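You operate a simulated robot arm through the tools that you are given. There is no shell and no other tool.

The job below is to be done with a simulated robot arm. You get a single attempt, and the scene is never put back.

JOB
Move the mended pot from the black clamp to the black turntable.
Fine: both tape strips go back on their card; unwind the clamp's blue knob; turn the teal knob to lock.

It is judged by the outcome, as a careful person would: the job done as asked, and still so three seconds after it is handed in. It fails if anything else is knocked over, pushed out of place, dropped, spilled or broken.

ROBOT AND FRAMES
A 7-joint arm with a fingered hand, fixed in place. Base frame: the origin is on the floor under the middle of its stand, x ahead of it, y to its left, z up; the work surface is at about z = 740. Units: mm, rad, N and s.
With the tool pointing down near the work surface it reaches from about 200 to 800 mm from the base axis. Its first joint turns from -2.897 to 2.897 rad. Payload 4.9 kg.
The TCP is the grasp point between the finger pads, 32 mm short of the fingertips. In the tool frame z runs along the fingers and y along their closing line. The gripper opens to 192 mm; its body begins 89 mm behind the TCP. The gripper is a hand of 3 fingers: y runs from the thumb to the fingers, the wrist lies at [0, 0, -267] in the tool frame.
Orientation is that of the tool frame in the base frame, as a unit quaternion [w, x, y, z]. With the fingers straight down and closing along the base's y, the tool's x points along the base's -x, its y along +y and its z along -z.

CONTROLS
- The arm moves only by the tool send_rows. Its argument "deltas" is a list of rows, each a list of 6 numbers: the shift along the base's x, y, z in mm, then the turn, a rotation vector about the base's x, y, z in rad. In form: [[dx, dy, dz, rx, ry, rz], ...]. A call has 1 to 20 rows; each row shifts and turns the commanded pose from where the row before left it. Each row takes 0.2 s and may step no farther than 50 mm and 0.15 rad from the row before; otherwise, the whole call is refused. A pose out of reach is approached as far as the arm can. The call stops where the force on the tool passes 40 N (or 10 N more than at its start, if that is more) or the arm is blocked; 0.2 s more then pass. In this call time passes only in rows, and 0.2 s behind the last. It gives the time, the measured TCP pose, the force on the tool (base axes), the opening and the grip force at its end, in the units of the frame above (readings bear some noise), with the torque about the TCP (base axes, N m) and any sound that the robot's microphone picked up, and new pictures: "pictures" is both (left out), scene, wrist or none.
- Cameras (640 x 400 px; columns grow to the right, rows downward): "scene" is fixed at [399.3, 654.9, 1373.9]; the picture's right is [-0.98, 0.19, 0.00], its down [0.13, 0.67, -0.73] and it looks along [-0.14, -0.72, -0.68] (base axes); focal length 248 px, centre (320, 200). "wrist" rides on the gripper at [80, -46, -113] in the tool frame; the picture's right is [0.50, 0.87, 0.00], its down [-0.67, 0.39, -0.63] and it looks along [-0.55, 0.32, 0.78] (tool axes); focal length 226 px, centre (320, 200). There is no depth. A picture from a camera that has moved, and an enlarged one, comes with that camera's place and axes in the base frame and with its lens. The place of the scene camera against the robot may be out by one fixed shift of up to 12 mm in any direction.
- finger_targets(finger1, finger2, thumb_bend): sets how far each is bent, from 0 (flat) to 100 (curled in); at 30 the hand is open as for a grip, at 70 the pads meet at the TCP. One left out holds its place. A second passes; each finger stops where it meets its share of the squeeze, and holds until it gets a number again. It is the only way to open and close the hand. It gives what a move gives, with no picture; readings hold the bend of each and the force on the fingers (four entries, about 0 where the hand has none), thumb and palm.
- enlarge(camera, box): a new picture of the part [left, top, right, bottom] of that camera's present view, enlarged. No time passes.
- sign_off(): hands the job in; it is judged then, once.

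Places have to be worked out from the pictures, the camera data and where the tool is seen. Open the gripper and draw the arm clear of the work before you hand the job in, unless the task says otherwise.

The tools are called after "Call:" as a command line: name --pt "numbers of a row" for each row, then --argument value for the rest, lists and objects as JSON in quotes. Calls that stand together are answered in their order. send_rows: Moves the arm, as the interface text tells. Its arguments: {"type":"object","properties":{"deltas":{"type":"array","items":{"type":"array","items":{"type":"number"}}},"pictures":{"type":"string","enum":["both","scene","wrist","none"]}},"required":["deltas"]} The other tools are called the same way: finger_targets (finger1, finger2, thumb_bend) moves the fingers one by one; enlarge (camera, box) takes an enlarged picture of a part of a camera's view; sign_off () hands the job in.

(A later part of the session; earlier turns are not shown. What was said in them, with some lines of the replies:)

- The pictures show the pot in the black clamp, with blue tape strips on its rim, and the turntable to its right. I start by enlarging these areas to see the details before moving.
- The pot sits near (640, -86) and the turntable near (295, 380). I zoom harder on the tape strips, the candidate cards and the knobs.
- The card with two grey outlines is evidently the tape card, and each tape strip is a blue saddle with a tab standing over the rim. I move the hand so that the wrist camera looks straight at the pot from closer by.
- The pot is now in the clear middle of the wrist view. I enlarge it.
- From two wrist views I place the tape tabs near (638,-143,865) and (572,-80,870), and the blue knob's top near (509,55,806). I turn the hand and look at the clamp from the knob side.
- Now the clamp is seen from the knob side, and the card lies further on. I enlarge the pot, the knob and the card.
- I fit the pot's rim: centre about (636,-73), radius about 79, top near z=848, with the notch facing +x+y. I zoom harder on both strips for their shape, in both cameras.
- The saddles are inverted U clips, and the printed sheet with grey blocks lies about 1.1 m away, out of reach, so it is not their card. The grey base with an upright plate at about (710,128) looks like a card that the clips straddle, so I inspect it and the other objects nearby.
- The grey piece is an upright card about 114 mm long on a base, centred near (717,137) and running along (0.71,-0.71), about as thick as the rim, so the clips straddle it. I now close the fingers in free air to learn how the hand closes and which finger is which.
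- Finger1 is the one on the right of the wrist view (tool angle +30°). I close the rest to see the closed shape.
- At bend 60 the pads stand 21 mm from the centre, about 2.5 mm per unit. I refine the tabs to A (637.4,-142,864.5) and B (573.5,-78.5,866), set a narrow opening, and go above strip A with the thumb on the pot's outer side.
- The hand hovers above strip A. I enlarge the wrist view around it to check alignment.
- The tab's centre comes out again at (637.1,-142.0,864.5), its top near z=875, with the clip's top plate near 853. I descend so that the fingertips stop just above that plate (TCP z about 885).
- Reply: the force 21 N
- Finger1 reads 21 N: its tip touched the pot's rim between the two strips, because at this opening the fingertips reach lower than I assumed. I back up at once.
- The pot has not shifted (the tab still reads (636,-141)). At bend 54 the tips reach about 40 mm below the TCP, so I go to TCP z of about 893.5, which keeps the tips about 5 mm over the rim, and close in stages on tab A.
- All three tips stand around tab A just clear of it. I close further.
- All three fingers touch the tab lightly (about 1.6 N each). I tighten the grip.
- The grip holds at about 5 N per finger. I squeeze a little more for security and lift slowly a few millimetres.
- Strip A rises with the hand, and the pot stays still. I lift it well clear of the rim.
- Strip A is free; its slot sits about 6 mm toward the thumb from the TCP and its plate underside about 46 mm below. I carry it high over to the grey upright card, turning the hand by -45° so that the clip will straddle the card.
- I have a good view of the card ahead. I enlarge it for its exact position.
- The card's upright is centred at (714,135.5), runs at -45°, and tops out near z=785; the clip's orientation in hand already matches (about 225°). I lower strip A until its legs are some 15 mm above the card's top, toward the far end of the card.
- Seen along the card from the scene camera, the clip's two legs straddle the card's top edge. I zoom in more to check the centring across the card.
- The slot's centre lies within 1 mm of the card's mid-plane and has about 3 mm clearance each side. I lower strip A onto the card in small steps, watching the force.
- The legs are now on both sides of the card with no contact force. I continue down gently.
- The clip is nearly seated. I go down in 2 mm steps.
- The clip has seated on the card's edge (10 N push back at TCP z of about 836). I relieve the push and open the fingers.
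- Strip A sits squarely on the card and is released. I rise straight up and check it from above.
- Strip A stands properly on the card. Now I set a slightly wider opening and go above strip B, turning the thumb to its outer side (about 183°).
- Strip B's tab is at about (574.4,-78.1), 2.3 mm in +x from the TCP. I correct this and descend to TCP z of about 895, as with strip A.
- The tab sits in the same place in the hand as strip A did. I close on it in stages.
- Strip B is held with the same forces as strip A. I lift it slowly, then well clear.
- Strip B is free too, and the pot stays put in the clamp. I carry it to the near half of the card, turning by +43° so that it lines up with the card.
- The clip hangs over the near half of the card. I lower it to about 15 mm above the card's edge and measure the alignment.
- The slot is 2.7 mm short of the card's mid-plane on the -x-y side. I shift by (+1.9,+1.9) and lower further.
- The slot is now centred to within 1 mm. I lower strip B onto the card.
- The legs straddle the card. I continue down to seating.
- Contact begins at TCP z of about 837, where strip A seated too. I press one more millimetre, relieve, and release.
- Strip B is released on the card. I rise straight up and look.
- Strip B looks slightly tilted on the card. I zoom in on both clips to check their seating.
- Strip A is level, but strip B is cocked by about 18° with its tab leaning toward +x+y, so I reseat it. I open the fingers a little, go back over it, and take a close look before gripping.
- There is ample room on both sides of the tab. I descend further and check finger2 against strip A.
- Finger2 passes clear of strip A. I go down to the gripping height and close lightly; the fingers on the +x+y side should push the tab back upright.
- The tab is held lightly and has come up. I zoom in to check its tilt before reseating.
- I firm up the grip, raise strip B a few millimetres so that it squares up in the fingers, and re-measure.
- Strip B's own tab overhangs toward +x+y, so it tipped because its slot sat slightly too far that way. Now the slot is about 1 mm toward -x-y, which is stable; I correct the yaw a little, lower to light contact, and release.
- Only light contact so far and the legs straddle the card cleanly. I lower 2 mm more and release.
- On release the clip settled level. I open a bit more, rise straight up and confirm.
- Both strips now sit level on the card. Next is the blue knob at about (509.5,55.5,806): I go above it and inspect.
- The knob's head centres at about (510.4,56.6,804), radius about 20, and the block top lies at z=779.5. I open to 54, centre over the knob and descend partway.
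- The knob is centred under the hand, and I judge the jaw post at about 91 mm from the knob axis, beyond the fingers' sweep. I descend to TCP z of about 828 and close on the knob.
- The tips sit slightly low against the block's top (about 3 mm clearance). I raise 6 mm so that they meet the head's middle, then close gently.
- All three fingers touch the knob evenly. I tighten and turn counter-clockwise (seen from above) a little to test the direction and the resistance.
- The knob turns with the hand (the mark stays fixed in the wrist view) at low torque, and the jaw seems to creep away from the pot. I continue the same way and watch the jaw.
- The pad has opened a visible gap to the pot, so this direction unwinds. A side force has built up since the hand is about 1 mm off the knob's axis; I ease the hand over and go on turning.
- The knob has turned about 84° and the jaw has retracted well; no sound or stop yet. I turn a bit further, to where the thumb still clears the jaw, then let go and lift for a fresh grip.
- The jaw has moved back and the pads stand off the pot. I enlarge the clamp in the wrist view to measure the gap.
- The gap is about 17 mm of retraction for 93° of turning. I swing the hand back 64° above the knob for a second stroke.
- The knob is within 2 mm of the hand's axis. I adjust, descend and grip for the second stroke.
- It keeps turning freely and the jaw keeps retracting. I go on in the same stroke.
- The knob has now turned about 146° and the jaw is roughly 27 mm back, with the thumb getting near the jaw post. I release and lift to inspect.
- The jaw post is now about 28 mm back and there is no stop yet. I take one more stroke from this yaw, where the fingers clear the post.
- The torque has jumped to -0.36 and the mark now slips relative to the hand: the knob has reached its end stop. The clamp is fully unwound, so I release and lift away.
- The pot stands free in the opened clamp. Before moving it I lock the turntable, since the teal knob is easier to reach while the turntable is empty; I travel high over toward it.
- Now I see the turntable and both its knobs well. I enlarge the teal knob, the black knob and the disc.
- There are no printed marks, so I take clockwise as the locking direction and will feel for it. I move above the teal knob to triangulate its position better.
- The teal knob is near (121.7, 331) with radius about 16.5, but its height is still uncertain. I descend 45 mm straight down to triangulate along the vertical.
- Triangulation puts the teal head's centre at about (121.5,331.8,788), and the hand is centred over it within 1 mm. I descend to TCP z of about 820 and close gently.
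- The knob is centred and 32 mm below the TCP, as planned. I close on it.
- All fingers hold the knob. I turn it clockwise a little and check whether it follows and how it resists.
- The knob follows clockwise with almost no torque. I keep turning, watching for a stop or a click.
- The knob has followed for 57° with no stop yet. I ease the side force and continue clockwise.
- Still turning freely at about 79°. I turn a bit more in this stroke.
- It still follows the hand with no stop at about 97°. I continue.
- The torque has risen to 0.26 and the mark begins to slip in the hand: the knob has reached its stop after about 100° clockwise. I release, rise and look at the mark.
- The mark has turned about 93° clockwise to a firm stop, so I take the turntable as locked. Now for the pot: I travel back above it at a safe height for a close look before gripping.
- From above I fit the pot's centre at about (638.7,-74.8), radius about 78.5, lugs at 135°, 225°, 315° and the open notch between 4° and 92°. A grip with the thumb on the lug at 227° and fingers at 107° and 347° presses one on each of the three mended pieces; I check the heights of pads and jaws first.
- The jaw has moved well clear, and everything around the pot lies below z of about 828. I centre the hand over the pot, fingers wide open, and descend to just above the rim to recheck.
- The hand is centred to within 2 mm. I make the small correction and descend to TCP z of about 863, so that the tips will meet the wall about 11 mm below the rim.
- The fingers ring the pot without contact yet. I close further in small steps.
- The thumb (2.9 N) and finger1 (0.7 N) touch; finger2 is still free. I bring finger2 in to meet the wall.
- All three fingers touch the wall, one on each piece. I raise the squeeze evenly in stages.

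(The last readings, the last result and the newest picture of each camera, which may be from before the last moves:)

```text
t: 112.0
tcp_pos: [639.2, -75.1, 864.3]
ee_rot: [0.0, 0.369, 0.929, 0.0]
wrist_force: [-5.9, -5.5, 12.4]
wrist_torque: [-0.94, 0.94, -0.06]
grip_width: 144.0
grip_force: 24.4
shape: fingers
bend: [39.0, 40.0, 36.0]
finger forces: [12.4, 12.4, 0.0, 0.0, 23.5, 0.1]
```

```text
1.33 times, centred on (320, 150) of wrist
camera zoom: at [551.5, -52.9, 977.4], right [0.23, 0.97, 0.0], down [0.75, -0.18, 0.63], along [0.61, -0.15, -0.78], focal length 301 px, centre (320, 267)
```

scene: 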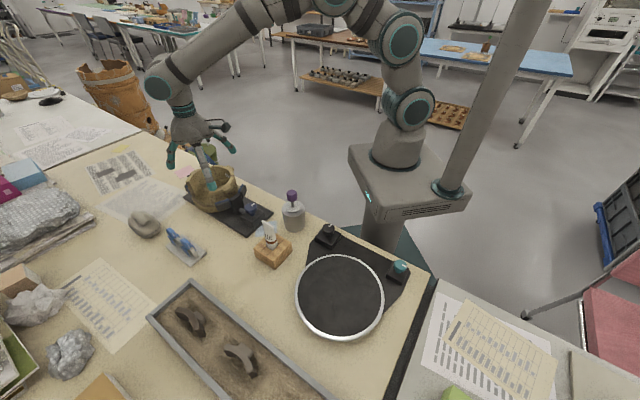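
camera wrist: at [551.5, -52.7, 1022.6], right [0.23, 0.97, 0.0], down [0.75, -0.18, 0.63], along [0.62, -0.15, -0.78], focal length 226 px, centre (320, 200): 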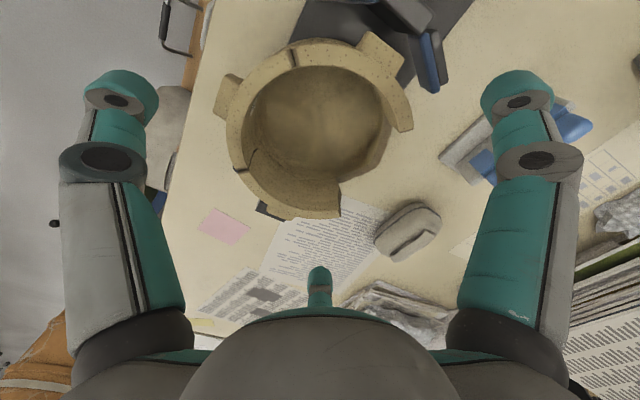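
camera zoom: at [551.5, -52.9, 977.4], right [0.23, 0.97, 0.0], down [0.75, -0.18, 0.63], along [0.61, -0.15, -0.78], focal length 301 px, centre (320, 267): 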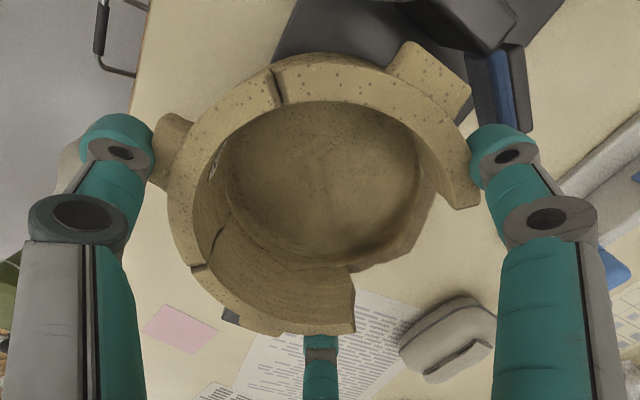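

The thumb presses about twice as hard as each finger, so I balance the three to about 17 N each before lifting.

Call:
finger_targets --finger1 55 --finger2 57 --thumb_bend 44

Call:
enlarge --camera "wrist" --box '[100, 0, 540, 300]'

```text
t: 113.0
tcp_pos: [641.1, -75.6, 864.9]
ee_rot: [0.0, 0.369, 0.929, 0.0]
wrist_force: [-2.8, -1.9, 8.8]
wrist_torque: [-0.45, 0.49, 0.01]
grip_width: 144.0
grip_force: 21.1
shape: fingers
bend: [39.0, 40.0, 35.0]
finger forces: [12.4, 12.1, 0.0, 0.0, 17.6, 0.0]
```

```text
1.33 times, centred on (320, 150) of wrist
camera zoom: at [551.6, -52.7, 977.1], right [0.23, 0.97, 0.0], down [0.75, -0.18, 0.63], along [0.61, -0.15, -0.78], focal length 301 px, centre (320, 267)
```

zoom: 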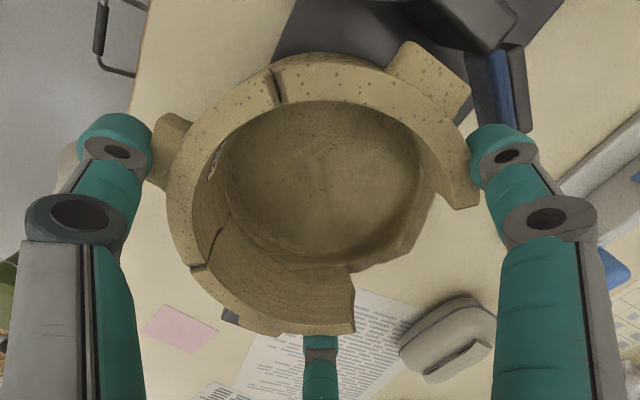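

The two fingers cap at about 12.4 N, so I match the thumb to them at about 13 N and try a 3 mm lift, watching for slip.

Call:
finger_targets --thumb_bend 41

Call:
send_rows --pt "0 0 1.5 0 0 0" --pt "0 0 1.5 0 0 0" --pt "0 0 1 0 0 0" --pt "0 0 0 0 0 0" --pictures "none"

Call:
enlarge --camera "wrist" --box '[100, 0, 540, 300]'

Call:
enlarge --camera "scene" --box '[180, 140, 260, 220]'

```text
t: 114.0
tcp_pos: [639.1, -74.0, 864.9]
ee_rot: [-0.001, 0.369, 0.929, 0.0]
wrist_force: [-1.0, 1.5, 5.8]
wrist_torque: [-0.12, 0.09, -0.02]
grip_width: 144.2
grip_force: 18.7
shape: fingers
bend: [39.0, 40.0, 35.0]
finger forces: [12.7, 12.3, 0.1, 0.1, 12.4, 0.0]
```

```text
t: 115.0
tcp_pos: [637.2, -74.9, 866.4]
ee_rot: [-0.001, 0.369, 0.929, 0.0]
wrist_force: [-0.5, 0.5, -0.9]
wrist_torque: [0.06, -0.03, -0.01]
grip_width: 144.0
grip_force: 19.8
shape: fingers
bend: [39.0, 40.0, 35.0]
finger forces: [13.5, 13.0, 0.0, 0.1, 12.6, 0.0]
```

```text
1.33 times, centred on (320, 150) of wrist
camera zoom: at [549.6, -52.8, 980.1], right [0.23, 0.97, 0.0], down [0.76, -0.18, 0.63], along [0.61, -0.15, -0.78], focal length 301 px, centre (320, 267)
```

zoom: 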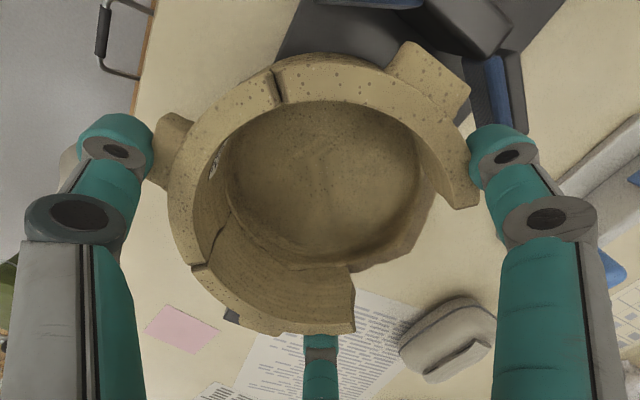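

```text
5.00 times, centred on (220, 180) of scene
camera zoom: at [399.3, 654.9, 1373.9], right [-0.98, 0.19, 0.0], down [0.13, 0.67, -0.73], along [-0.14, -0.72, -0.68], focal length 1240 px, centre (820, 300)
```

zoom: 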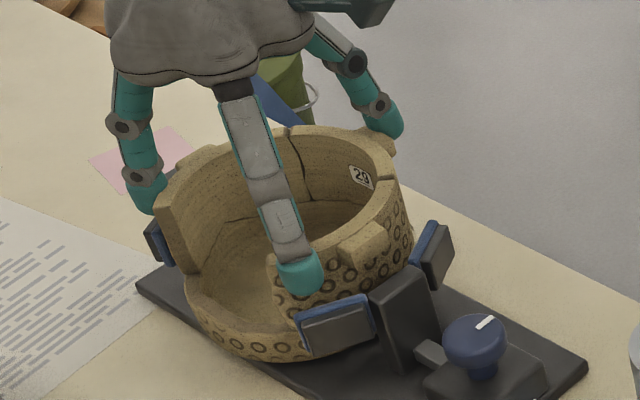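

The downward preload has gone and the pot seems to be unloading. I lift a few more millimetres slowly.

Call:
send_rows --pt "0 0 2 0 0 0" --pt "0 0 2 0 0 0" --pt "0 0 2 0 0 0" --pt "0 0 0 0 0 0" --pictures "none"

Call:
enlarge --camera "wrist" --box '[100, 0, 540, 300]'

Call:
enlarge --camera "scene" --box '[180, 140, 260, 220]'

```text
t: 116.0
tcp_pos: [637.8, -75.6, 873.9]
ee_rot: [0.0, 0.369, 0.929, 0.0]
wrist_force: [-0.3, 0.9, -10.0]
wrist_torque: [0.13, -0.06, 0.0]
grip_width: 143.8
grip_force: 19.3
shape: fingers
bend: [39.0, 40.0, 35.0]
finger forces: [13.6, 12.9, 0.0, 0.0, 12.4, 0.1]
```

```text
1.33 times, centred on (320, 150) of wrist
camera zoom: at [549.3, -53.1, 986.9], right [0.23, 0.97, 0.0], down [0.76, -0.18, 0.63], along [0.61, -0.15, -0.78], focal length 301 px, centre (320, 267)
```

zoom: 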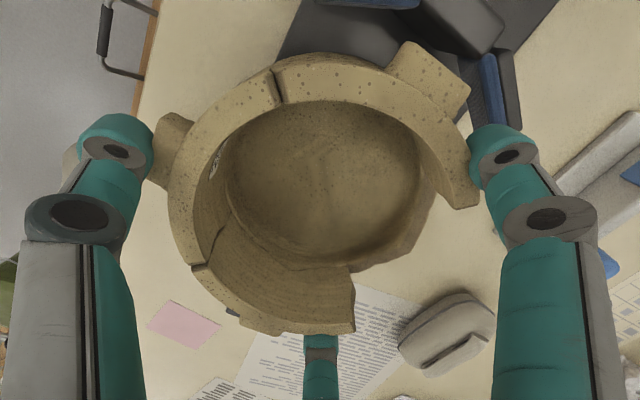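

```text
5.00 times, centred on (220, 180) of scene
camera zoom: at [399.3, 654.9, 1373.9], right [-0.98, 0.19, 0.0], down [0.13, 0.67, -0.73], along [-0.14, -0.72, -0.68], focal length 1240 px, centre (820, 300)
```

zoom: 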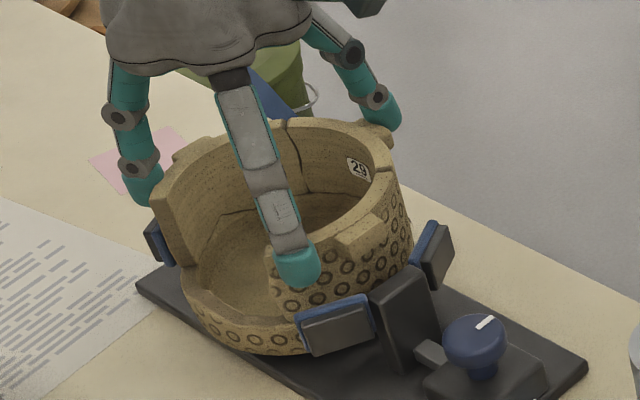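

The pot's full weight, about 10 N, now hangs in the hand with no slip. I lift it slowly, easing slightly away from the fixed jaw.

Call:
send_rows --pt "-0.7 0.7 3 0 0 0" --pt "-0.7 0.7 4 0 0 0" --pt "-0.7 0.7 5 0 0 0" --pt "0 0 6 0 0 0" --pt "0 0 7 0 0 0" --pt "0 0 7 0 0 0" --pt "0 0 7 0 0 0" --pt "0 0 7 0 0 0" --pictures "both"

Call:
enlarge --camera "scene" --box '[170, 100, 270, 220]'

```text
t: 117.8
tcp_pos: [635.7, -72.2, 920.3]
ee_rot: [0.0, 0.369, 0.929, -0.001]
wrist_force: [-0.6, -0.4, -9.0]
wrist_torque: [0.03, -0.07, 0.03]
grip_width: 144.1
grip_force: 19.9
shape: fingers
bend: [39.0, 40.0, 35.0]
finger forces: [13.0, 13.1, 0.0, 0.1, 12.8, 0.0]
camera wrist: at [547.6, -50.6, 1033.2], right [0.23, 0.97, 0.0], down [0.75, -0.18, 0.63], along [0.61, -0.15, -0.78], focal length 226 px, centre (320, 200)
```

scene: 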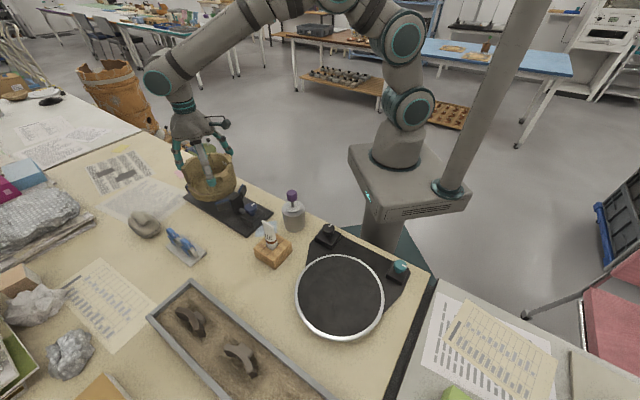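
wrist: 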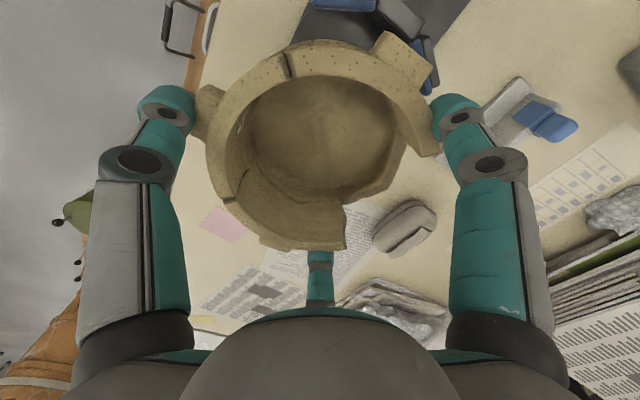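

```text
3.33 times, centred on (220, 160) of scene
camera zoom: at [399.3, 654.9, 1373.9], right [-0.98, 0.19, 0.0], down [0.13, 0.67, -0.73], along [-0.14, -0.72, -0.68], focal length 826 px, centre (653, 333)
```

zoom: 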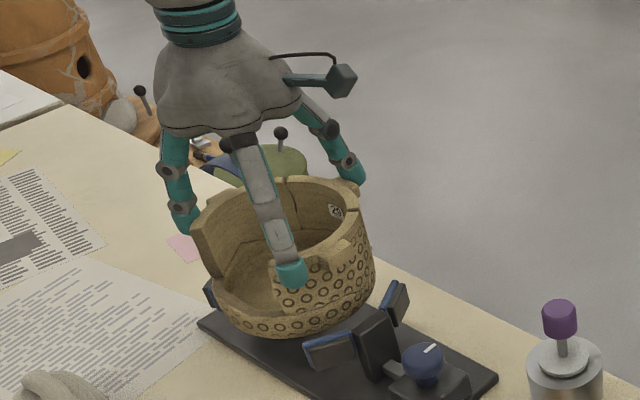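

The pot rises steadily and level. I continue lifting until its base is above everything on the way.

Call:
send_rows --pt "0 0 6 0 0 0" --pt "0 0 8 0 0 0" --pt "0 0 9 0 0 0" --pt "0 0 9 0 0 0" --pt "0 0 9 0 0 0" --pt "0 0 9 0 0 0" --pt "0 0 9 0 0 0" --pt "0 0 9 0 0 0" --pt "0 0 9 0 0 0" --pt "0 0 9 0 0 0" --pt "0 0 8 0 0 0" --pt "0 0 6 0 0 0" --pictures "both"

Call:
enlarge --camera "scene" --box '[160, 50, 280, 220]'

```text
t: 120.4
tcp_pos: [636.3, -73.5, 1019.9]
ee_rot: [0.0, 0.368, 0.93, 0.0]
wrist_force: [0.1, -0.3, -8.3]
wrist_torque: [0.04, -0.07, 0.0]
grip_width: 144.0
grip_force: 20.0
shape: fingers
bend: [39.0, 40.0, 35.0]
finger forces: [13.0, 13.0, 0.0, 0.0, 12.9, 0.1]
camera wrist: at [549.1, -51.0, 1133.2], right [0.23, 0.97, 0.0], down [0.76, -0.18, 0.63], along [0.61, -0.15, -0.78], focal length 226 px, centre (320, 200)
```

scene: 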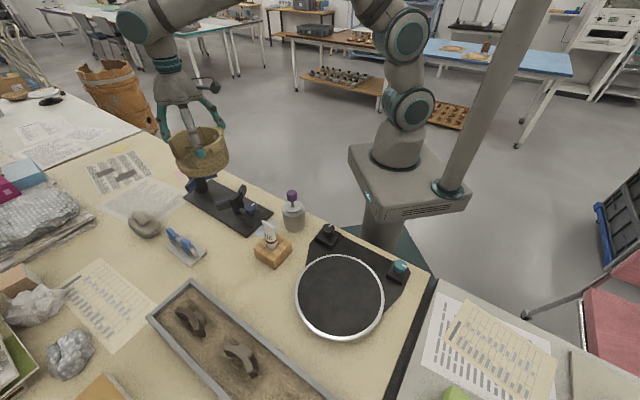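
wrist: 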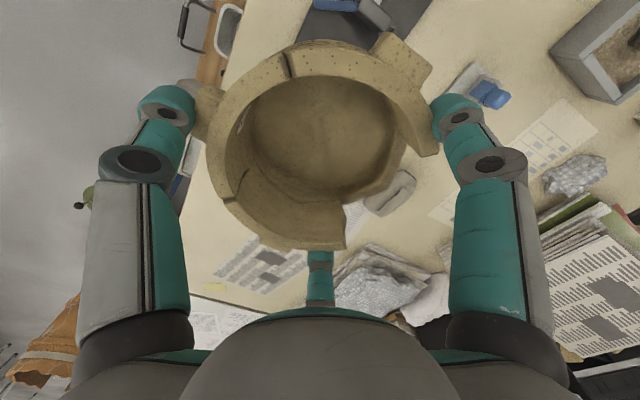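

```text
2.35 times, centred on (220, 135) of scene
camera zoom: at [399.3, 654.9, 1373.9], right [-0.98, 0.19, 0.0], down [0.13, 0.67, -0.73], along [-0.14, -0.72, -0.68], focal length 583 px, centre (555, 353)
```

zoom: 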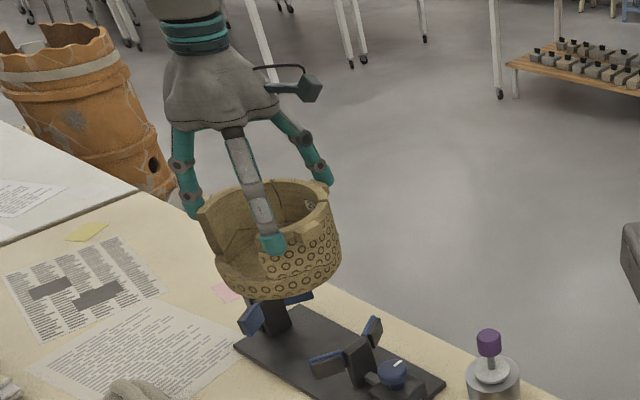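

The pot is up with its base near z=907. From two wrist views I place the disc at z of about 771.5 and its centre near (298,370), so I carry the pot there smoothly.

Call:
send_rows --pt "-4 5.3 0 0 0 0" --pt "-8 10.6 0 0 0 0" --pt "-12 15.8 0 0 0 0" --pt "-15 19.8 0 0 0 0" --pt "-15 19.8 0 0 0 0" --pt "-15 19.8 0 0 0 0" --pt "-15 19.8 0 0 0 0" --pt "-15 19.8 0 0 0 0" --pt "-15 19.8 0 0 0 0" --pt "-15 19.8 0 0 0 0" --pt "-12 15.8 0 0 0 0" --pt "-8 10.6 0 0 0 0" --pt "-4 5.3 0 0 0 0" --pictures "both"

```text
t: 123.2
tcp_pos: [483.8, 128.8, 1019.7]
ee_rot: [-0.001, 0.37, 0.929, 0.0]
wrist_force: [0.4, 0.2, -9.2]
wrist_torque: [0.05, -0.03, 0.0]
grip_width: 143.6
grip_force: 19.6
shape: fingers
bend: [39.0, 40.0, 35.0]
finger forces: [12.7, 12.9, 0.0, 0.0, 12.7, 0.0]
camera wrist: at [395.3, 150.8, 1133.0], right [0.23, 0.97, 0.0], down [0.75, -0.18, 0.63], along [0.61, -0.15, -0.78], focal length 226 px, centre (320, 200)
```

scene: 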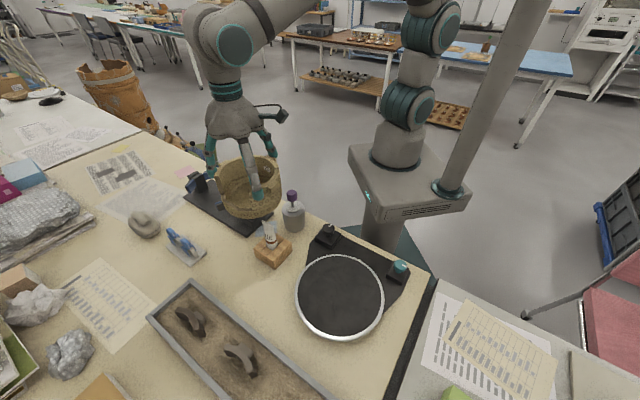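
wrist: 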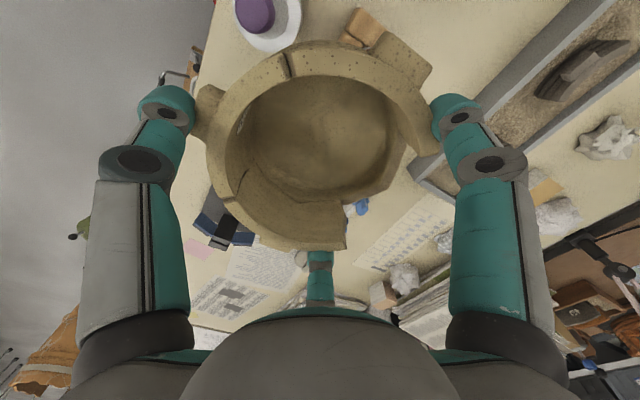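

The pot is steady in the hand. I carry on to above the turntable.

Call:
send_rows --pt "-5 6.6 0 0 0 0" --pt "-9 11.8 0 0 0 0" --pt "-13 17.1 0 0 0 0" --pt "-16 21.05 0 0 0 0" --pt "-16 21.05 0 0 0 0" --pt "-16 21.05 0 0 0 0" --pt "-16 21.05 0 0 0 0" --pt "-16 21.05 0 0 0 0" --pt "-16 21.05 0 0 0 0" --pt "-16 21.05 0 0 0 0" --pt "-16 21.05 0 0 0 0" --pt "-13 17.1 0 0 0 0" --pt "-9 11.8 0 0 0 0" --pt "-4.8 6.4 0 0 0 0" --pt "0 0 0 0 0 0" --pictures "both"

Call:
enlarge --camera "scene" --box '[260, 90, 460, 350]'

Call:
enlarge --camera "wrist" --box '[120, 0, 520, 260]'

```text
t: 126.4
tcp_pos: [300.9, 368.5, 1020.6]
ee_rot: [0.0, 0.369, 0.929, 0.0]
wrist_force: [-0.3, 0.1, -9.4]
wrist_torque: [0.08, -0.08, -0.01]
grip_width: 143.7
grip_force: 19.3
shape: fingers
bend: [39.0, 40.0, 35.0]
finger forces: [12.7, 12.8, 0.0, 0.1, 12.5, 0.0]
camera wrist: at [213.3, 389.9, 1133.1], right [0.23, 0.97, 0.0], down [0.75, -0.18, 0.63], along [0.61, -0.15, -0.78], focal length 226 px, centre (320, 200)
```

scene: 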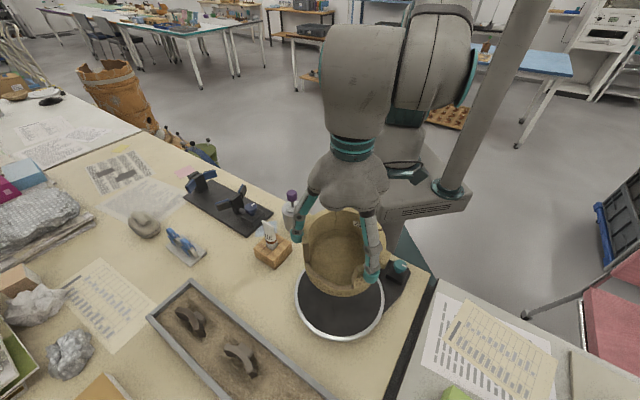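
wrist: 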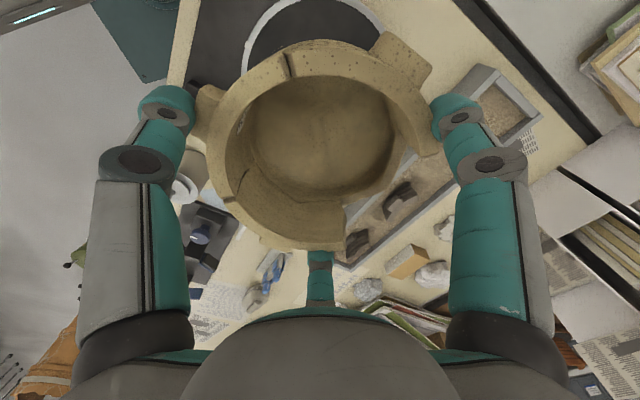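

```text
1.54 times, centred on (360, 220) of scene
camera zoom: at [399.3, 654.9, 1373.9], right [-0.98, 0.19, 0.0], down [0.13, 0.67, -0.73], along [-0.14, -0.72, -0.68], focal length 381 px, centre (258, 169)
```

zoom: 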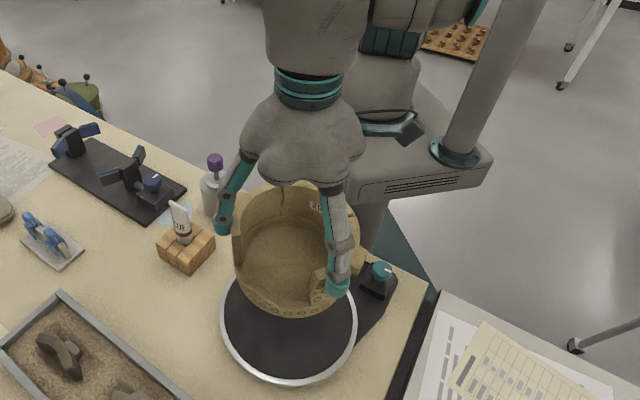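

```text
1.54 times, centred on (320, 130) of wrist
camera zoom: at [213.3, 389.9, 1133.1], right [0.23, 0.97, 0.0], down [0.75, -0.18, 0.63], along [0.61, -0.15, -0.78], focal length 348 px, centre (320, 308)
```

zoom: 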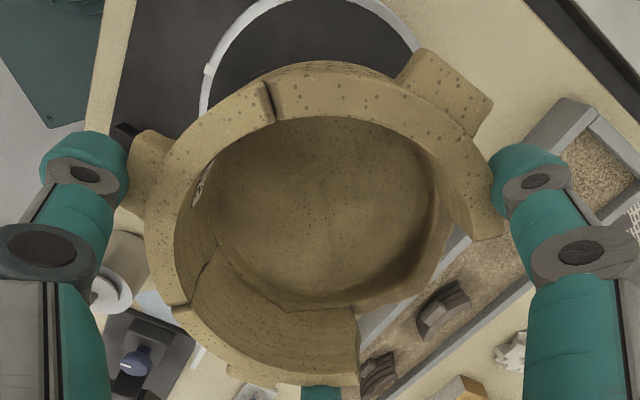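

The pot hangs right over the disc (pot centre near (298,371), disc centre near (298.5,369)). I lower it in steady steps to about 25 mm above the disc.

Call:
send_rows --pt "0 0 -5 0 0 0" --pt "0 0 -8 0 0 0" --pt "0 0 -10 0 0 0" --pt "0 0 -10 0 0 0" --pt "0 0 -10 0 0 0" --pt "0 0 -10 0 0 0" --pt "0 0 -10 0 0 0" --pt "0 0 -10 0 0 0" --pt "0 0 -10 0 0 0" --pt "0 0 -10 0 0 0" --pt "0 0 -8 0 0 0" --pt "0 0 -6 0 0 0" --pt "0 0 -4 0 0 0" --pictures "both"

Call:
enlarge --camera "scene" --box '[270, 180, 430, 350]'

```text
t: 129.2
tcp_pos: [300.8, 367.6, 909.0]
ee_rot: [-0.001, 0.369, 0.929, 0.0]
wrist_force: [0.8, 0.4, -8.8]
wrist_torque: [0.0, -0.02, -0.02]
grip_width: 143.7
grip_force: 18.8
shape: fingers
bend: [39.0, 40.0, 35.0]
finger forces: [12.6, 12.8, 0.0, 0.0, 12.5, 0.0]
camera wrist: at [212.7, 390.3, 1022.1], right [0.23, 0.97, 0.0], down [0.75, -0.18, 0.63], along [0.61, -0.15, -0.78], focal length 226 px, centre (320, 200)
```

scene: 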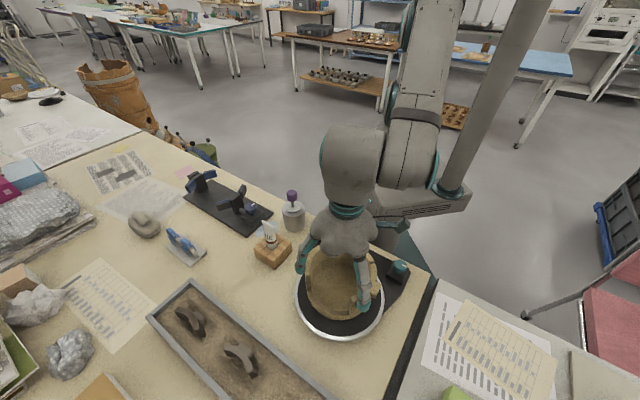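
wrist: 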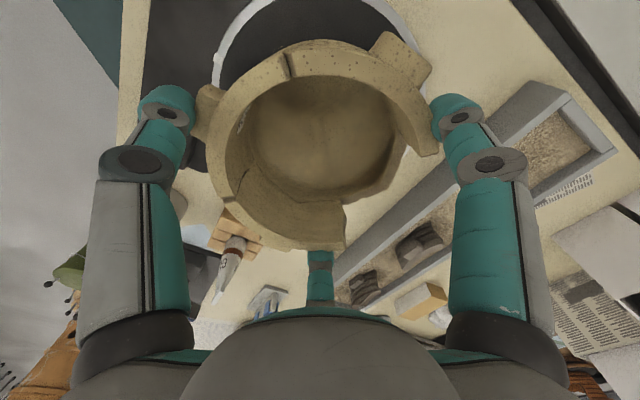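

```text
2.35 times, centred on (350, 265) of scene
camera zoom: at [399.3, 654.9, 1373.9], right [-0.98, 0.19, 0.0], down [0.13, 0.67, -0.73], along [-0.14, -0.72, -0.68], focal length 583 px, centre (249, 47)
```

zoom: 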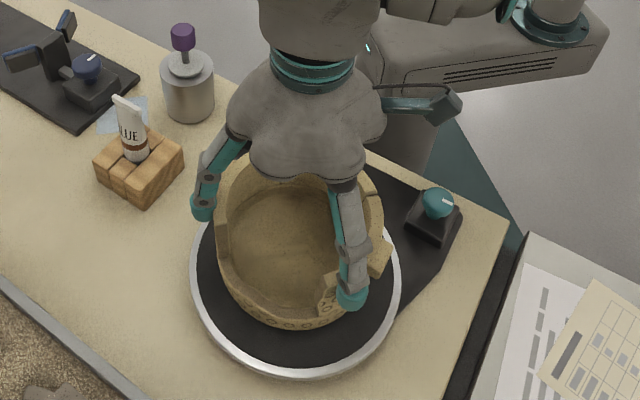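

The pot is over the disc, about 25 mm up. I lower it gently, watching for the weight to come off.

Call:
send_rows --pt "0 0 -4 0 0 0" --pt "0 0 -4 0 0 0" --pt "0 0 -4 0 0 0" --pt "0 0 -3 0 0 0" --pt "0 0 -3 0 0 0" --pictures "none"

Call:
enlarge --camera "scene" --box '[290, 230, 410, 350]'

```text
t: 130.4
tcp_pos: [301.6, 368.8, 892.2]
ee_rot: [0.0, 0.369, 0.929, 0.001]
wrist_force: [1.7, -3.2, 9.2]
wrist_torque: [-0.47, 0.41, 0.12]
grip_width: 143.7
grip_force: 18.7
shape: fingers
bend: [39.0, 40.0, 35.0]
finger forces: [11.1, 12.3, 0.0, 0.0, 14.6, 0.0]
```

```text
3.33 times, centred on (350, 290) of scene
camera zoom: at [399.3, 654.9, 1373.9], right [-0.98, 0.19, 0.0], down [0.13, 0.67, -0.73], along [-0.14, -0.72, -0.68], focal length 826 px, centre (220, -100)
```

zoom: 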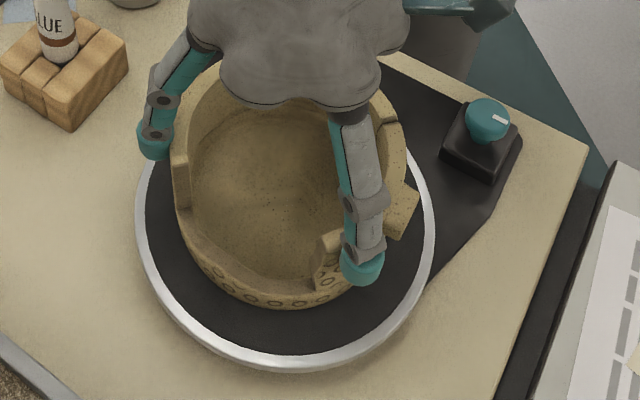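

Touchdown: the force has swung to +9 N, so the pot stands on the disc, well centred. I relieve the push, and note the rim tab's position to check the lock with a tiny twist before letting go.

Call:
send_rows --pt "0 0 1 0 0 0" --pt "0 0 0.7 0 0 0" --pictures "none"

Call:
enlarge --camera "wrist" --box '[180, 0, 340, 110]'

Call:
send_rows --pt "0 0 0 0 0 0.03" --pt "0 0 0 0 0 0.03" --pt "0 0 0 0 0 0" --pictures "none"

Call:
enlarge --camera "wrist" --box '[180, 0, 340, 110]'

```text
t: 131.0
tcp_pos: [300.3, 369.0, 893.9]
ee_rot: [0.0, 0.369, 0.93, -0.001]
wrist_force: [5.5, -2.6, 4.6]
wrist_torque: [-0.3, 0.19, 0.16]
grip_width: 143.7
grip_force: 19.0
shape: fingers
bend: [39.0, 40.0, 35.0]
finger forces: [11.6, 14.1, 0.1, 0.0, 12.0, 0.0]
```

```text
3.64 times, centred on (260, 55) of wrist
camera zoom: at [212.1, 391.0, 1006.1], right [0.23, 0.97, 0.0], down [0.75, -0.18, 0.63], along [0.62, -0.14, -0.78], focal length 822 px, centre (538, 727)
```

zoom: 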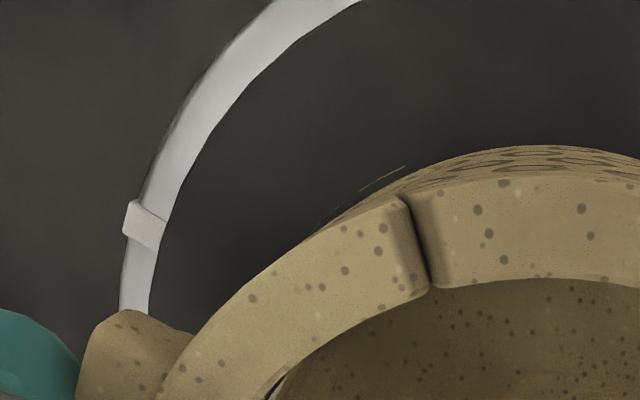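

```text
t: 131.8
tcp_pos: [300.0, 369.3, 893.9]
ee_rot: [-0.001, 0.341, 0.94, 0.0]
wrist_force: [-3.3, 2.9, 7.6]
wrist_torque: [-0.19, 0.35, -0.71]
grip_width: 144.5
grip_force: 19.5
shape: fingers
bend: [39.0, 40.0, 35.0]
finger forces: [12.1, 12.4, 0.1, 0.2, 13.9, 0.0]
```

```text
3.64 times, centred on (260, 55) of wrist
camera zoom: at [210.6, 385.3, 1006.0], right [0.17, 0.99, 0.0], down [0.76, -0.13, 0.63], along [0.62, -0.11, -0.78], focal length 822 px, centre (538, 727)
```

zoom: 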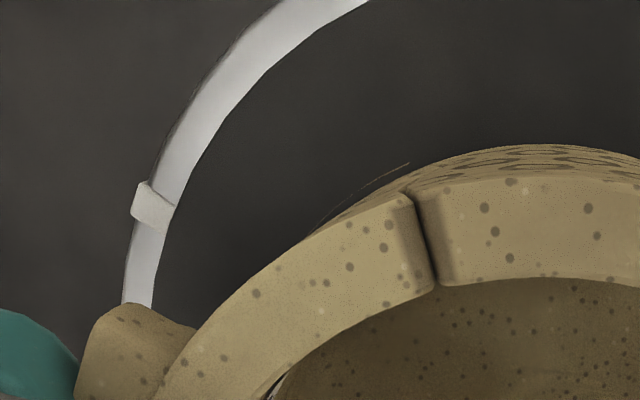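

The disc stayed put while 0.7 N·m built up against the twist, so the turntable is indeed locked. I twist back to neutral and prepare to release.

Call:
send_rows --pt "0 0 0 0 0 -0.025" --pt "0 0 0.5 0 0 -0.023" --pt "0 0 0 0 0 0" --pictures "none"

Call:
enlarge --camera "wrist" --box '[180, 0, 340, 110]'

```text
t: 132.6
tcp_pos: [300.5, 368.0, 893.2]
ee_rot: [0.001, 0.363, 0.932, 0.0]
wrist_force: [2.7, -1.6, 7.1]
wrist_torque: [-0.33, 0.14, 0.54]
grip_width: 143.6
grip_force: 18.7
shape: fingers
bend: [39.0, 40.0, 35.0]
finger forces: [13.6, 12.0, 0.1, 0.1, 12.3, 0.0]
```

```text
3.64 times, centred on (260, 55) of wrist
camera zoom: at [212.0, 388.8, 1005.9], right [0.22, 0.98, 0.0], down [0.76, -0.17, 0.63], along [0.62, -0.14, -0.78], focal length 822 px, centre (538, 727)
```

zoom: 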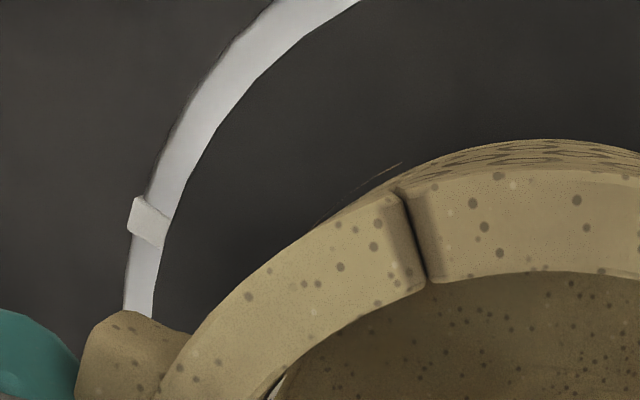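

A little torsion remains. I twist forward 0.02 rad and ease up about 1.5 mm so that the release is neutral.

Call:
send_rows --pt "0 0 0.8 0 0 0.02" --pt "0 0 0.8 0 0 0" --pt "0 0 0 0 0 0" --pictures "none"

```text
t: 133.4
tcp_pos: [299.3, 368.0, 892.5]
ee_rot: [0.0, 0.354, 0.935, -0.001]
wrist_force: [-0.8, 1.6, -5.9]
wrist_torque: [0.07, 0.05, -0.07]
grip_width: 143.8
grip_force: 19.5
shape: fingers
bend: [39.0, 40.0, 35.0]
finger forces: [13.6, 13.2, 0.0, 0.0, 12.5, 0.0]
```

Torsion is now nil, with the hand carrying a bit of weight. I lower 0.8 mm to unload, then reduce the grip evenly.

Call:
send_rows --pt "0 0 -0.8 0 0 0" --pt "0 0 0 0 0 0" --pictures "none"

Call:
finger_targets --finger1 43 --finger2 45 --thumb_bend 38

Call:
finger_targets --finger1 37 --finger2 39 --thumb_bend 34

Call:
enlarge --camera "scene" --box '[290, 230, 410, 350]'

```text
t: 134.0
tcp_pos: [300.1, 368.0, 893.4]
ee_rot: [0.0, 0.354, 0.935, -0.001]
wrist_force: [-4.8, 0.6, -1.6]
wrist_torque: [-0.28, 0.31, -0.23]
grip_width: 144.0
grip_force: 20.0
shape: fingers
bend: [39.0, 40.0, 35.0]
finger forces: [13.0, 11.5, 0.0, 0.0, 15.0, 0.0]
```

```text
t: 135.0
tcp_pos: [300.1, 367.5, 893.1]
ee_rot: [0.0, 0.354, 0.935, 0.0]
wrist_force: [-2.3, -1.3, -4.8]
wrist_torque: [-0.08, 0.1, -0.03]
grip_width: 144.7
grip_force: 11.5
shape: fingers
bend: [38.0, 40.0, 35.0]
finger forces: [7.1, 6.7, 0.0, 0.1, 8.7, 0.0]
```

```text
t: 136.0
tcp_pos: [301.0, 369.4, 895.2]
ee_rot: [0.0, 0.353, 0.936, 0.001]
wrist_force: [-0.6, -0.9, -1.0]
wrist_torque: [0.02, -0.06, 0.04]
grip_width: 148.0
grip_force: 0.9
shape: fingers
bend: [37.0, 39.0, 33.0]
finger forces: [0.0, 0.4, 0.0, 0.1, 1.6, 0.1]
```

```text
3.33 times, centred on (350, 290) of scene
camera zoom: at [399.3, 654.9, 1373.9], right [-0.98, 0.19, 0.0], down [0.13, 0.67, -0.73], along [-0.14, -0.72, -0.68], focal length 826 px, centre (220, -100)
```

zoom: 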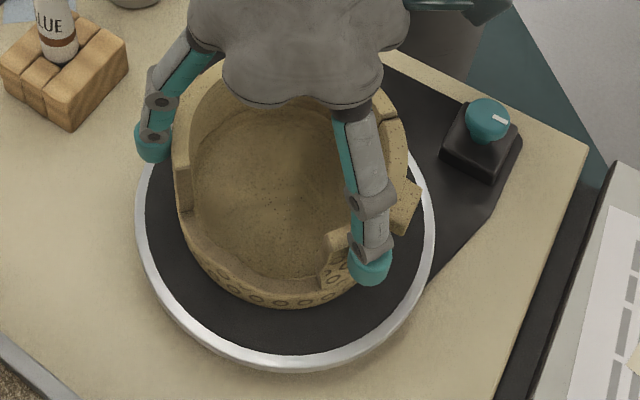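

Pot stands on the disc and the grip is nearly gone. I open the fingers fully and check.

Call:
finger_targets --finger1 31 --finger2 31 --thumb_bend 28

Call:
finger_targets --finger1 24 --finger2 24 --thumb_bend 23

Call:
enlarge --camera "wrist" --box '[0, 0, 640, 400]'

Call:
enlarge --camera "scene" --box '[270, 200, 430, 350]'

```text
t: 137.0
tcp_pos: [301.4, 368.1, 896.4]
ee_rot: [0.0, 0.354, 0.935, 0.0]
wrist_force: [0.2, 0.0, 0.0]
wrist_torque: [0.0, -0.01, 0.02]
grip_width: 168.1
grip_force: 0.0
shape: fingers
bend: [31.0, 31.0, 28.0]
finger forces: [0.0, 0.0, 0.0, 0.0, 0.1, 0.1]
```

```text
t: 138.0
tcp_pos: [301.9, 368.4, 895.4]
ee_rot: [0.0, 0.354, 0.935, 0.0]
wrist_force: [-0.4, 0.5, -0.1]
wrist_torque: [-0.01, 0.02, 0.02]
grip_width: 184.3
grip_force: 0.1
shape: fingers
bend: [24.0, 24.0, 23.0]
finger forces: [0.0, 0.1, 0.0, 0.0, 0.0, 0.1]
```

```text
1.00 times, centred on (320, 200) of wrist (not enlarged: the box is as wide or as high as the picture)
camera zoom: at [212.1, 387.6, 1006.8], right [0.2, 0.98, 0.0], down [0.76, -0.15, 0.63], along [0.62, -0.13, -0.78], focal length 226 px, centre (320, 200)
```

zoom: 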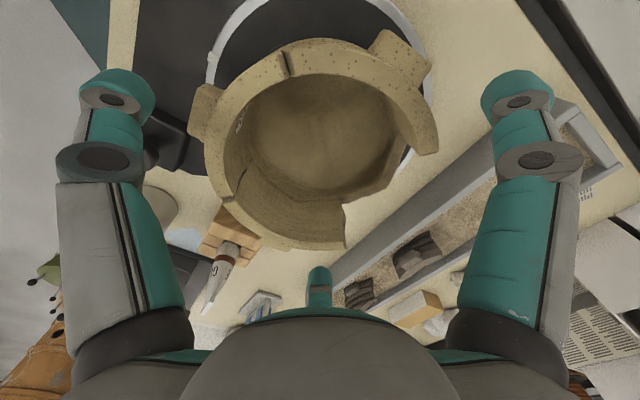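

```text
2.67 times, centred on (350, 275) of scene
camera zoom: at [399.3, 654.9, 1373.9], right [-0.98, 0.19, 0.0], down [0.13, 0.67, -0.73], along [-0.14, -0.72, -0.68], focal length 661 px, centre (240, 0)
```

zoom: 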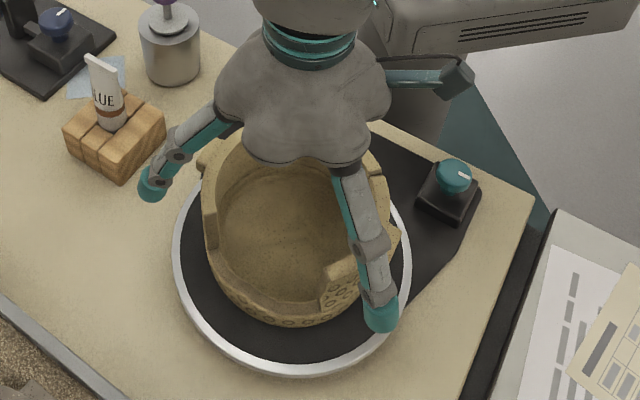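

The fingers are clear of the pot on all sides. I rise straight up, then draw the arm back away from the table work.

Call:
send_rows --pt "0 0 8 0 0 0" --pt "0 0 15 0 0 0" --pt "0 0 20 0 0 0" --pt "0 0 25 0 0 0" --pt "0 0 25 0 0 0" --pt "0 0 25 0 0 0" --pt "0 0 25 0 0 0" --pt "0 0 25 0 0 0" --pictures "both"

Call:
enlarge --camera "scene" --box '[270, 200, 430, 350]'

Call:
enlarge --camera "wrist" --box '[160, 0, 480, 260]'

```text
t: 139.8
tcp_pos: [303.3, 369.2, 1061.5]
ee_rot: [-0.001, 0.354, 0.935, 0.0]
wrist_force: [0.2, -1.1, 0.4]
wrist_torque: [0.01, 0.01, 0.03]
grip_width: 184.5
grip_force: 0.0
shape: fingers
bend: [24.0, 24.0, 23.0]
finger forces: [0.0, 0.0, 0.0, 0.0, 0.1, 0.0]
camera wrist: at [214.4, 388.3, 1175.3], right [0.2, 0.98, 0.0], down [0.76, -0.15, 0.63], along [0.62, -0.13, -0.78], focal length 226 px, centre (320, 200)
```

scene: 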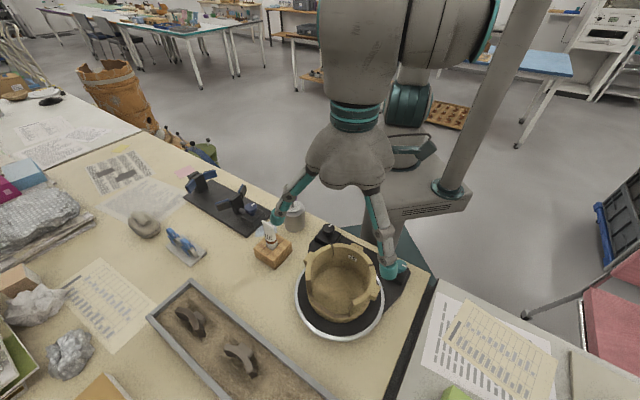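
wrist: 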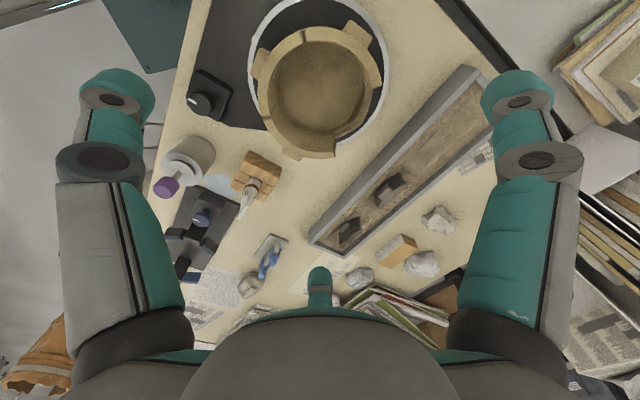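

```text
2.67 times, centred on (350, 275) of scene
camera zoom: at [399.3, 654.9, 1373.9], right [-0.98, 0.19, 0.0], down [0.13, 0.67, -0.73], along [-0.14, -0.72, -0.68], focal length 661 px, centre (240, 0)
```

zoom: 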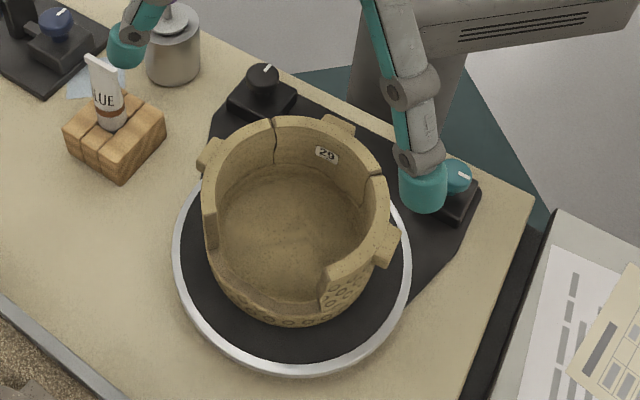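

```text
1.54 times, centred on (320, 130) of wrist
camera zoom: at [214.4, 388.3, 1175.3], right [0.2, 0.98, 0.0], down [0.76, -0.15, 0.63], along [0.62, -0.13, -0.78], focal length 348 px, centre (320, 308)
```

zoom: 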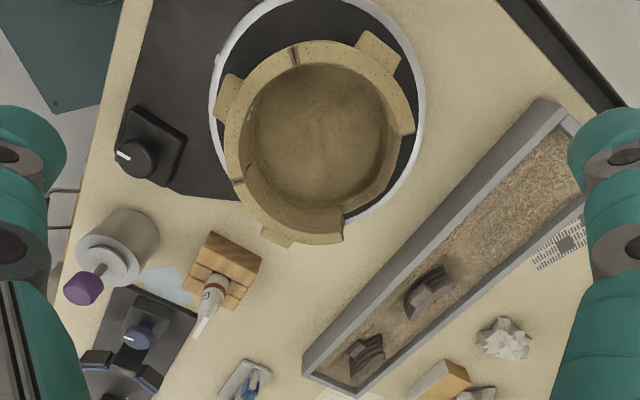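

The pot stands upright and centred on the locked turntable. I withdraw the arm high and back, then check the whole scene.

Call:
send_rows --pt "13 -35 8 0 0 0" --pt "13 -35 8 0 0 0" --pt "13 -35 8 0 0 0" --pt "13 -35 8 0 0 0" --pt "13 -35 8 0 0 0" --pt "13 -35 8 0 0 0" --pt "13 -35 8 0 0 0" --pt "13 -35 8 0 0 0" --pt "13 -35 8 0 0 0" --pt "13 -35 0 0 0 0" --pt "13 -35 0 0 0 0" --pictures "both"

Call:
enlarge --camera "scene" --box '[270, 200, 430, 350]'

Call:
enlarge --camera "scene" --box '[130, 150, 310, 275]'

Call:
enlarge --camera "scene" --box '[155, 220, 215, 270]'

```text
t: 142.2
tcp_pos: [444.3, -19.0, 1133.9]
ee_rot: [0.0, 0.354, 0.935, 0.0]
wrist_force: [-0.4, -0.4, -0.1]
wrist_torque: [0.01, -0.01, -0.01]
grip_width: 184.5
grip_force: 0.1
shape: fingers
bend: [24.0, 24.0, 23.0]
finger forces: [0.0, 0.0, 0.1, 0.0, 0.0, 0.1]
camera wrist: at [355.6, -0.1, 1246.4], right [0.2, 0.98, 0.0], down [0.76, -0.15, 0.63], along [0.62, -0.12, -0.78], focal length 226 px, centre (320, 200)
```

scene: 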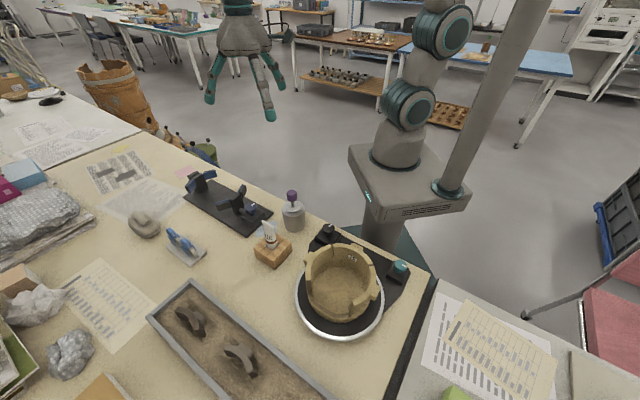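
wrist: 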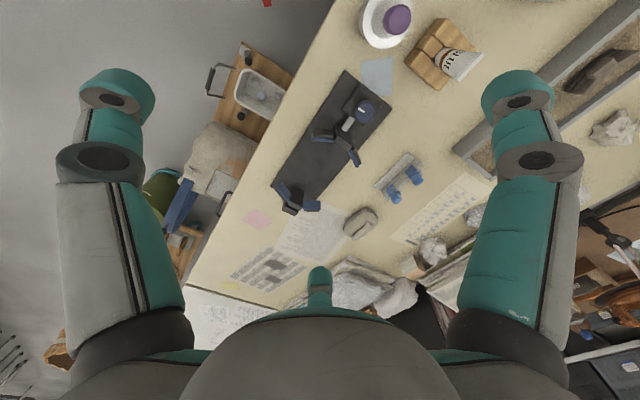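

```text
2.67 times, centred on (350, 275) of scene
camera zoom: at [399.3, 654.9, 1373.9], right [-0.98, 0.19, 0.0], down [0.13, 0.67, -0.73], along [-0.14, -0.72, -0.68], focal length 661 px, centre (240, 0)
```

zoom: 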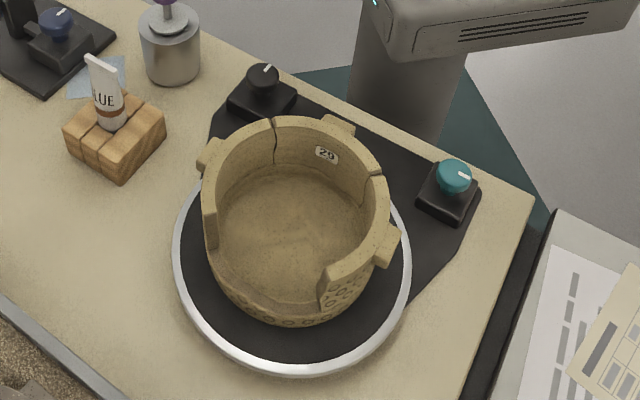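

```text
3.20 times, centred on (220, 212) of scene
camera zoom: at [399.3, 654.9, 1373.9], right [-0.98, 0.19, 0.0], down [0.13, 0.67, -0.73], along [-0.14, -0.72, -0.68], focal length 793 px, centre (640, 160)
```

zoom: 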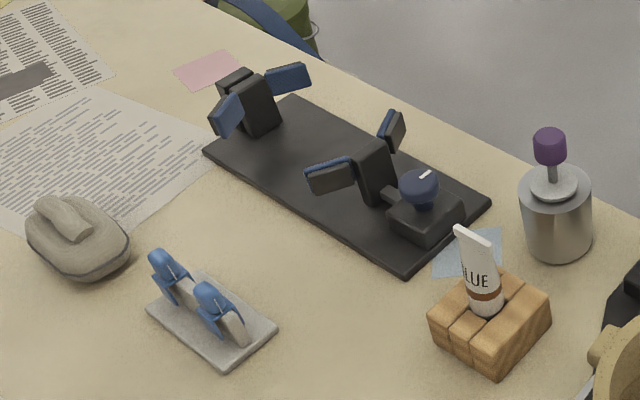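

```text
8.00 times, centred on (185, 245) of scene
camera zoom: at [399.3, 654.9, 1373.9], right [-0.98, 0.19, 0.0], down [0.13, 0.67, -0.73], along [-0.14, -0.72, -0.68], focal length 1983 px, centre (1400, -160)
```

zoom: 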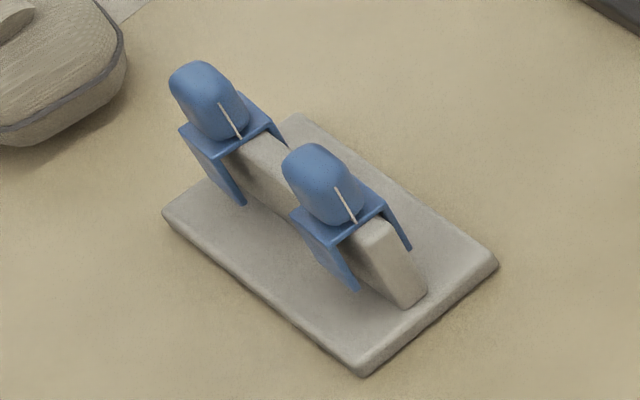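

Everything checks out: the pot stands on the locked turntable, both strips sit level on their card, the clamp is fully unwound, nothing else has moved, and the hand is open and clear. I hand the job in.

Call:
sign_off

```text
The job is handed in.
```

The mended pot is now on the black turntable, and the job has been handed in. I don't have the verdict; this is what the last pictures and readings showed:

- **Pot:** it stands upright on the disc, centred to within a few millimetres.
- **Tape strips:** both straddle the upright edge of the grey card and sit level. The second one tipped when I first let go of it, so I reseated it. I took the grey upright piece to be their card because the clips fit over its edge; nothing on it says so.
- **Blue knob:** I unwound it about 150° counter-clockwise, until it reached its stop. The jaw moved back roughly 28 mm.
- **Teal knob:** I turned it about 93° clockwise, to its stop. There were no markings for the lock direction, so I checked it with a small twist on the pot, and the disc did not turn.

While I was going for the first strip, one finger pressed on the pot's rim with about 21 N. I backed off at once, and the pot had not moved. I saw no other unintended contact, and nothing else looked moved in the last pictures. The hand is open and the arm is clear of the work.
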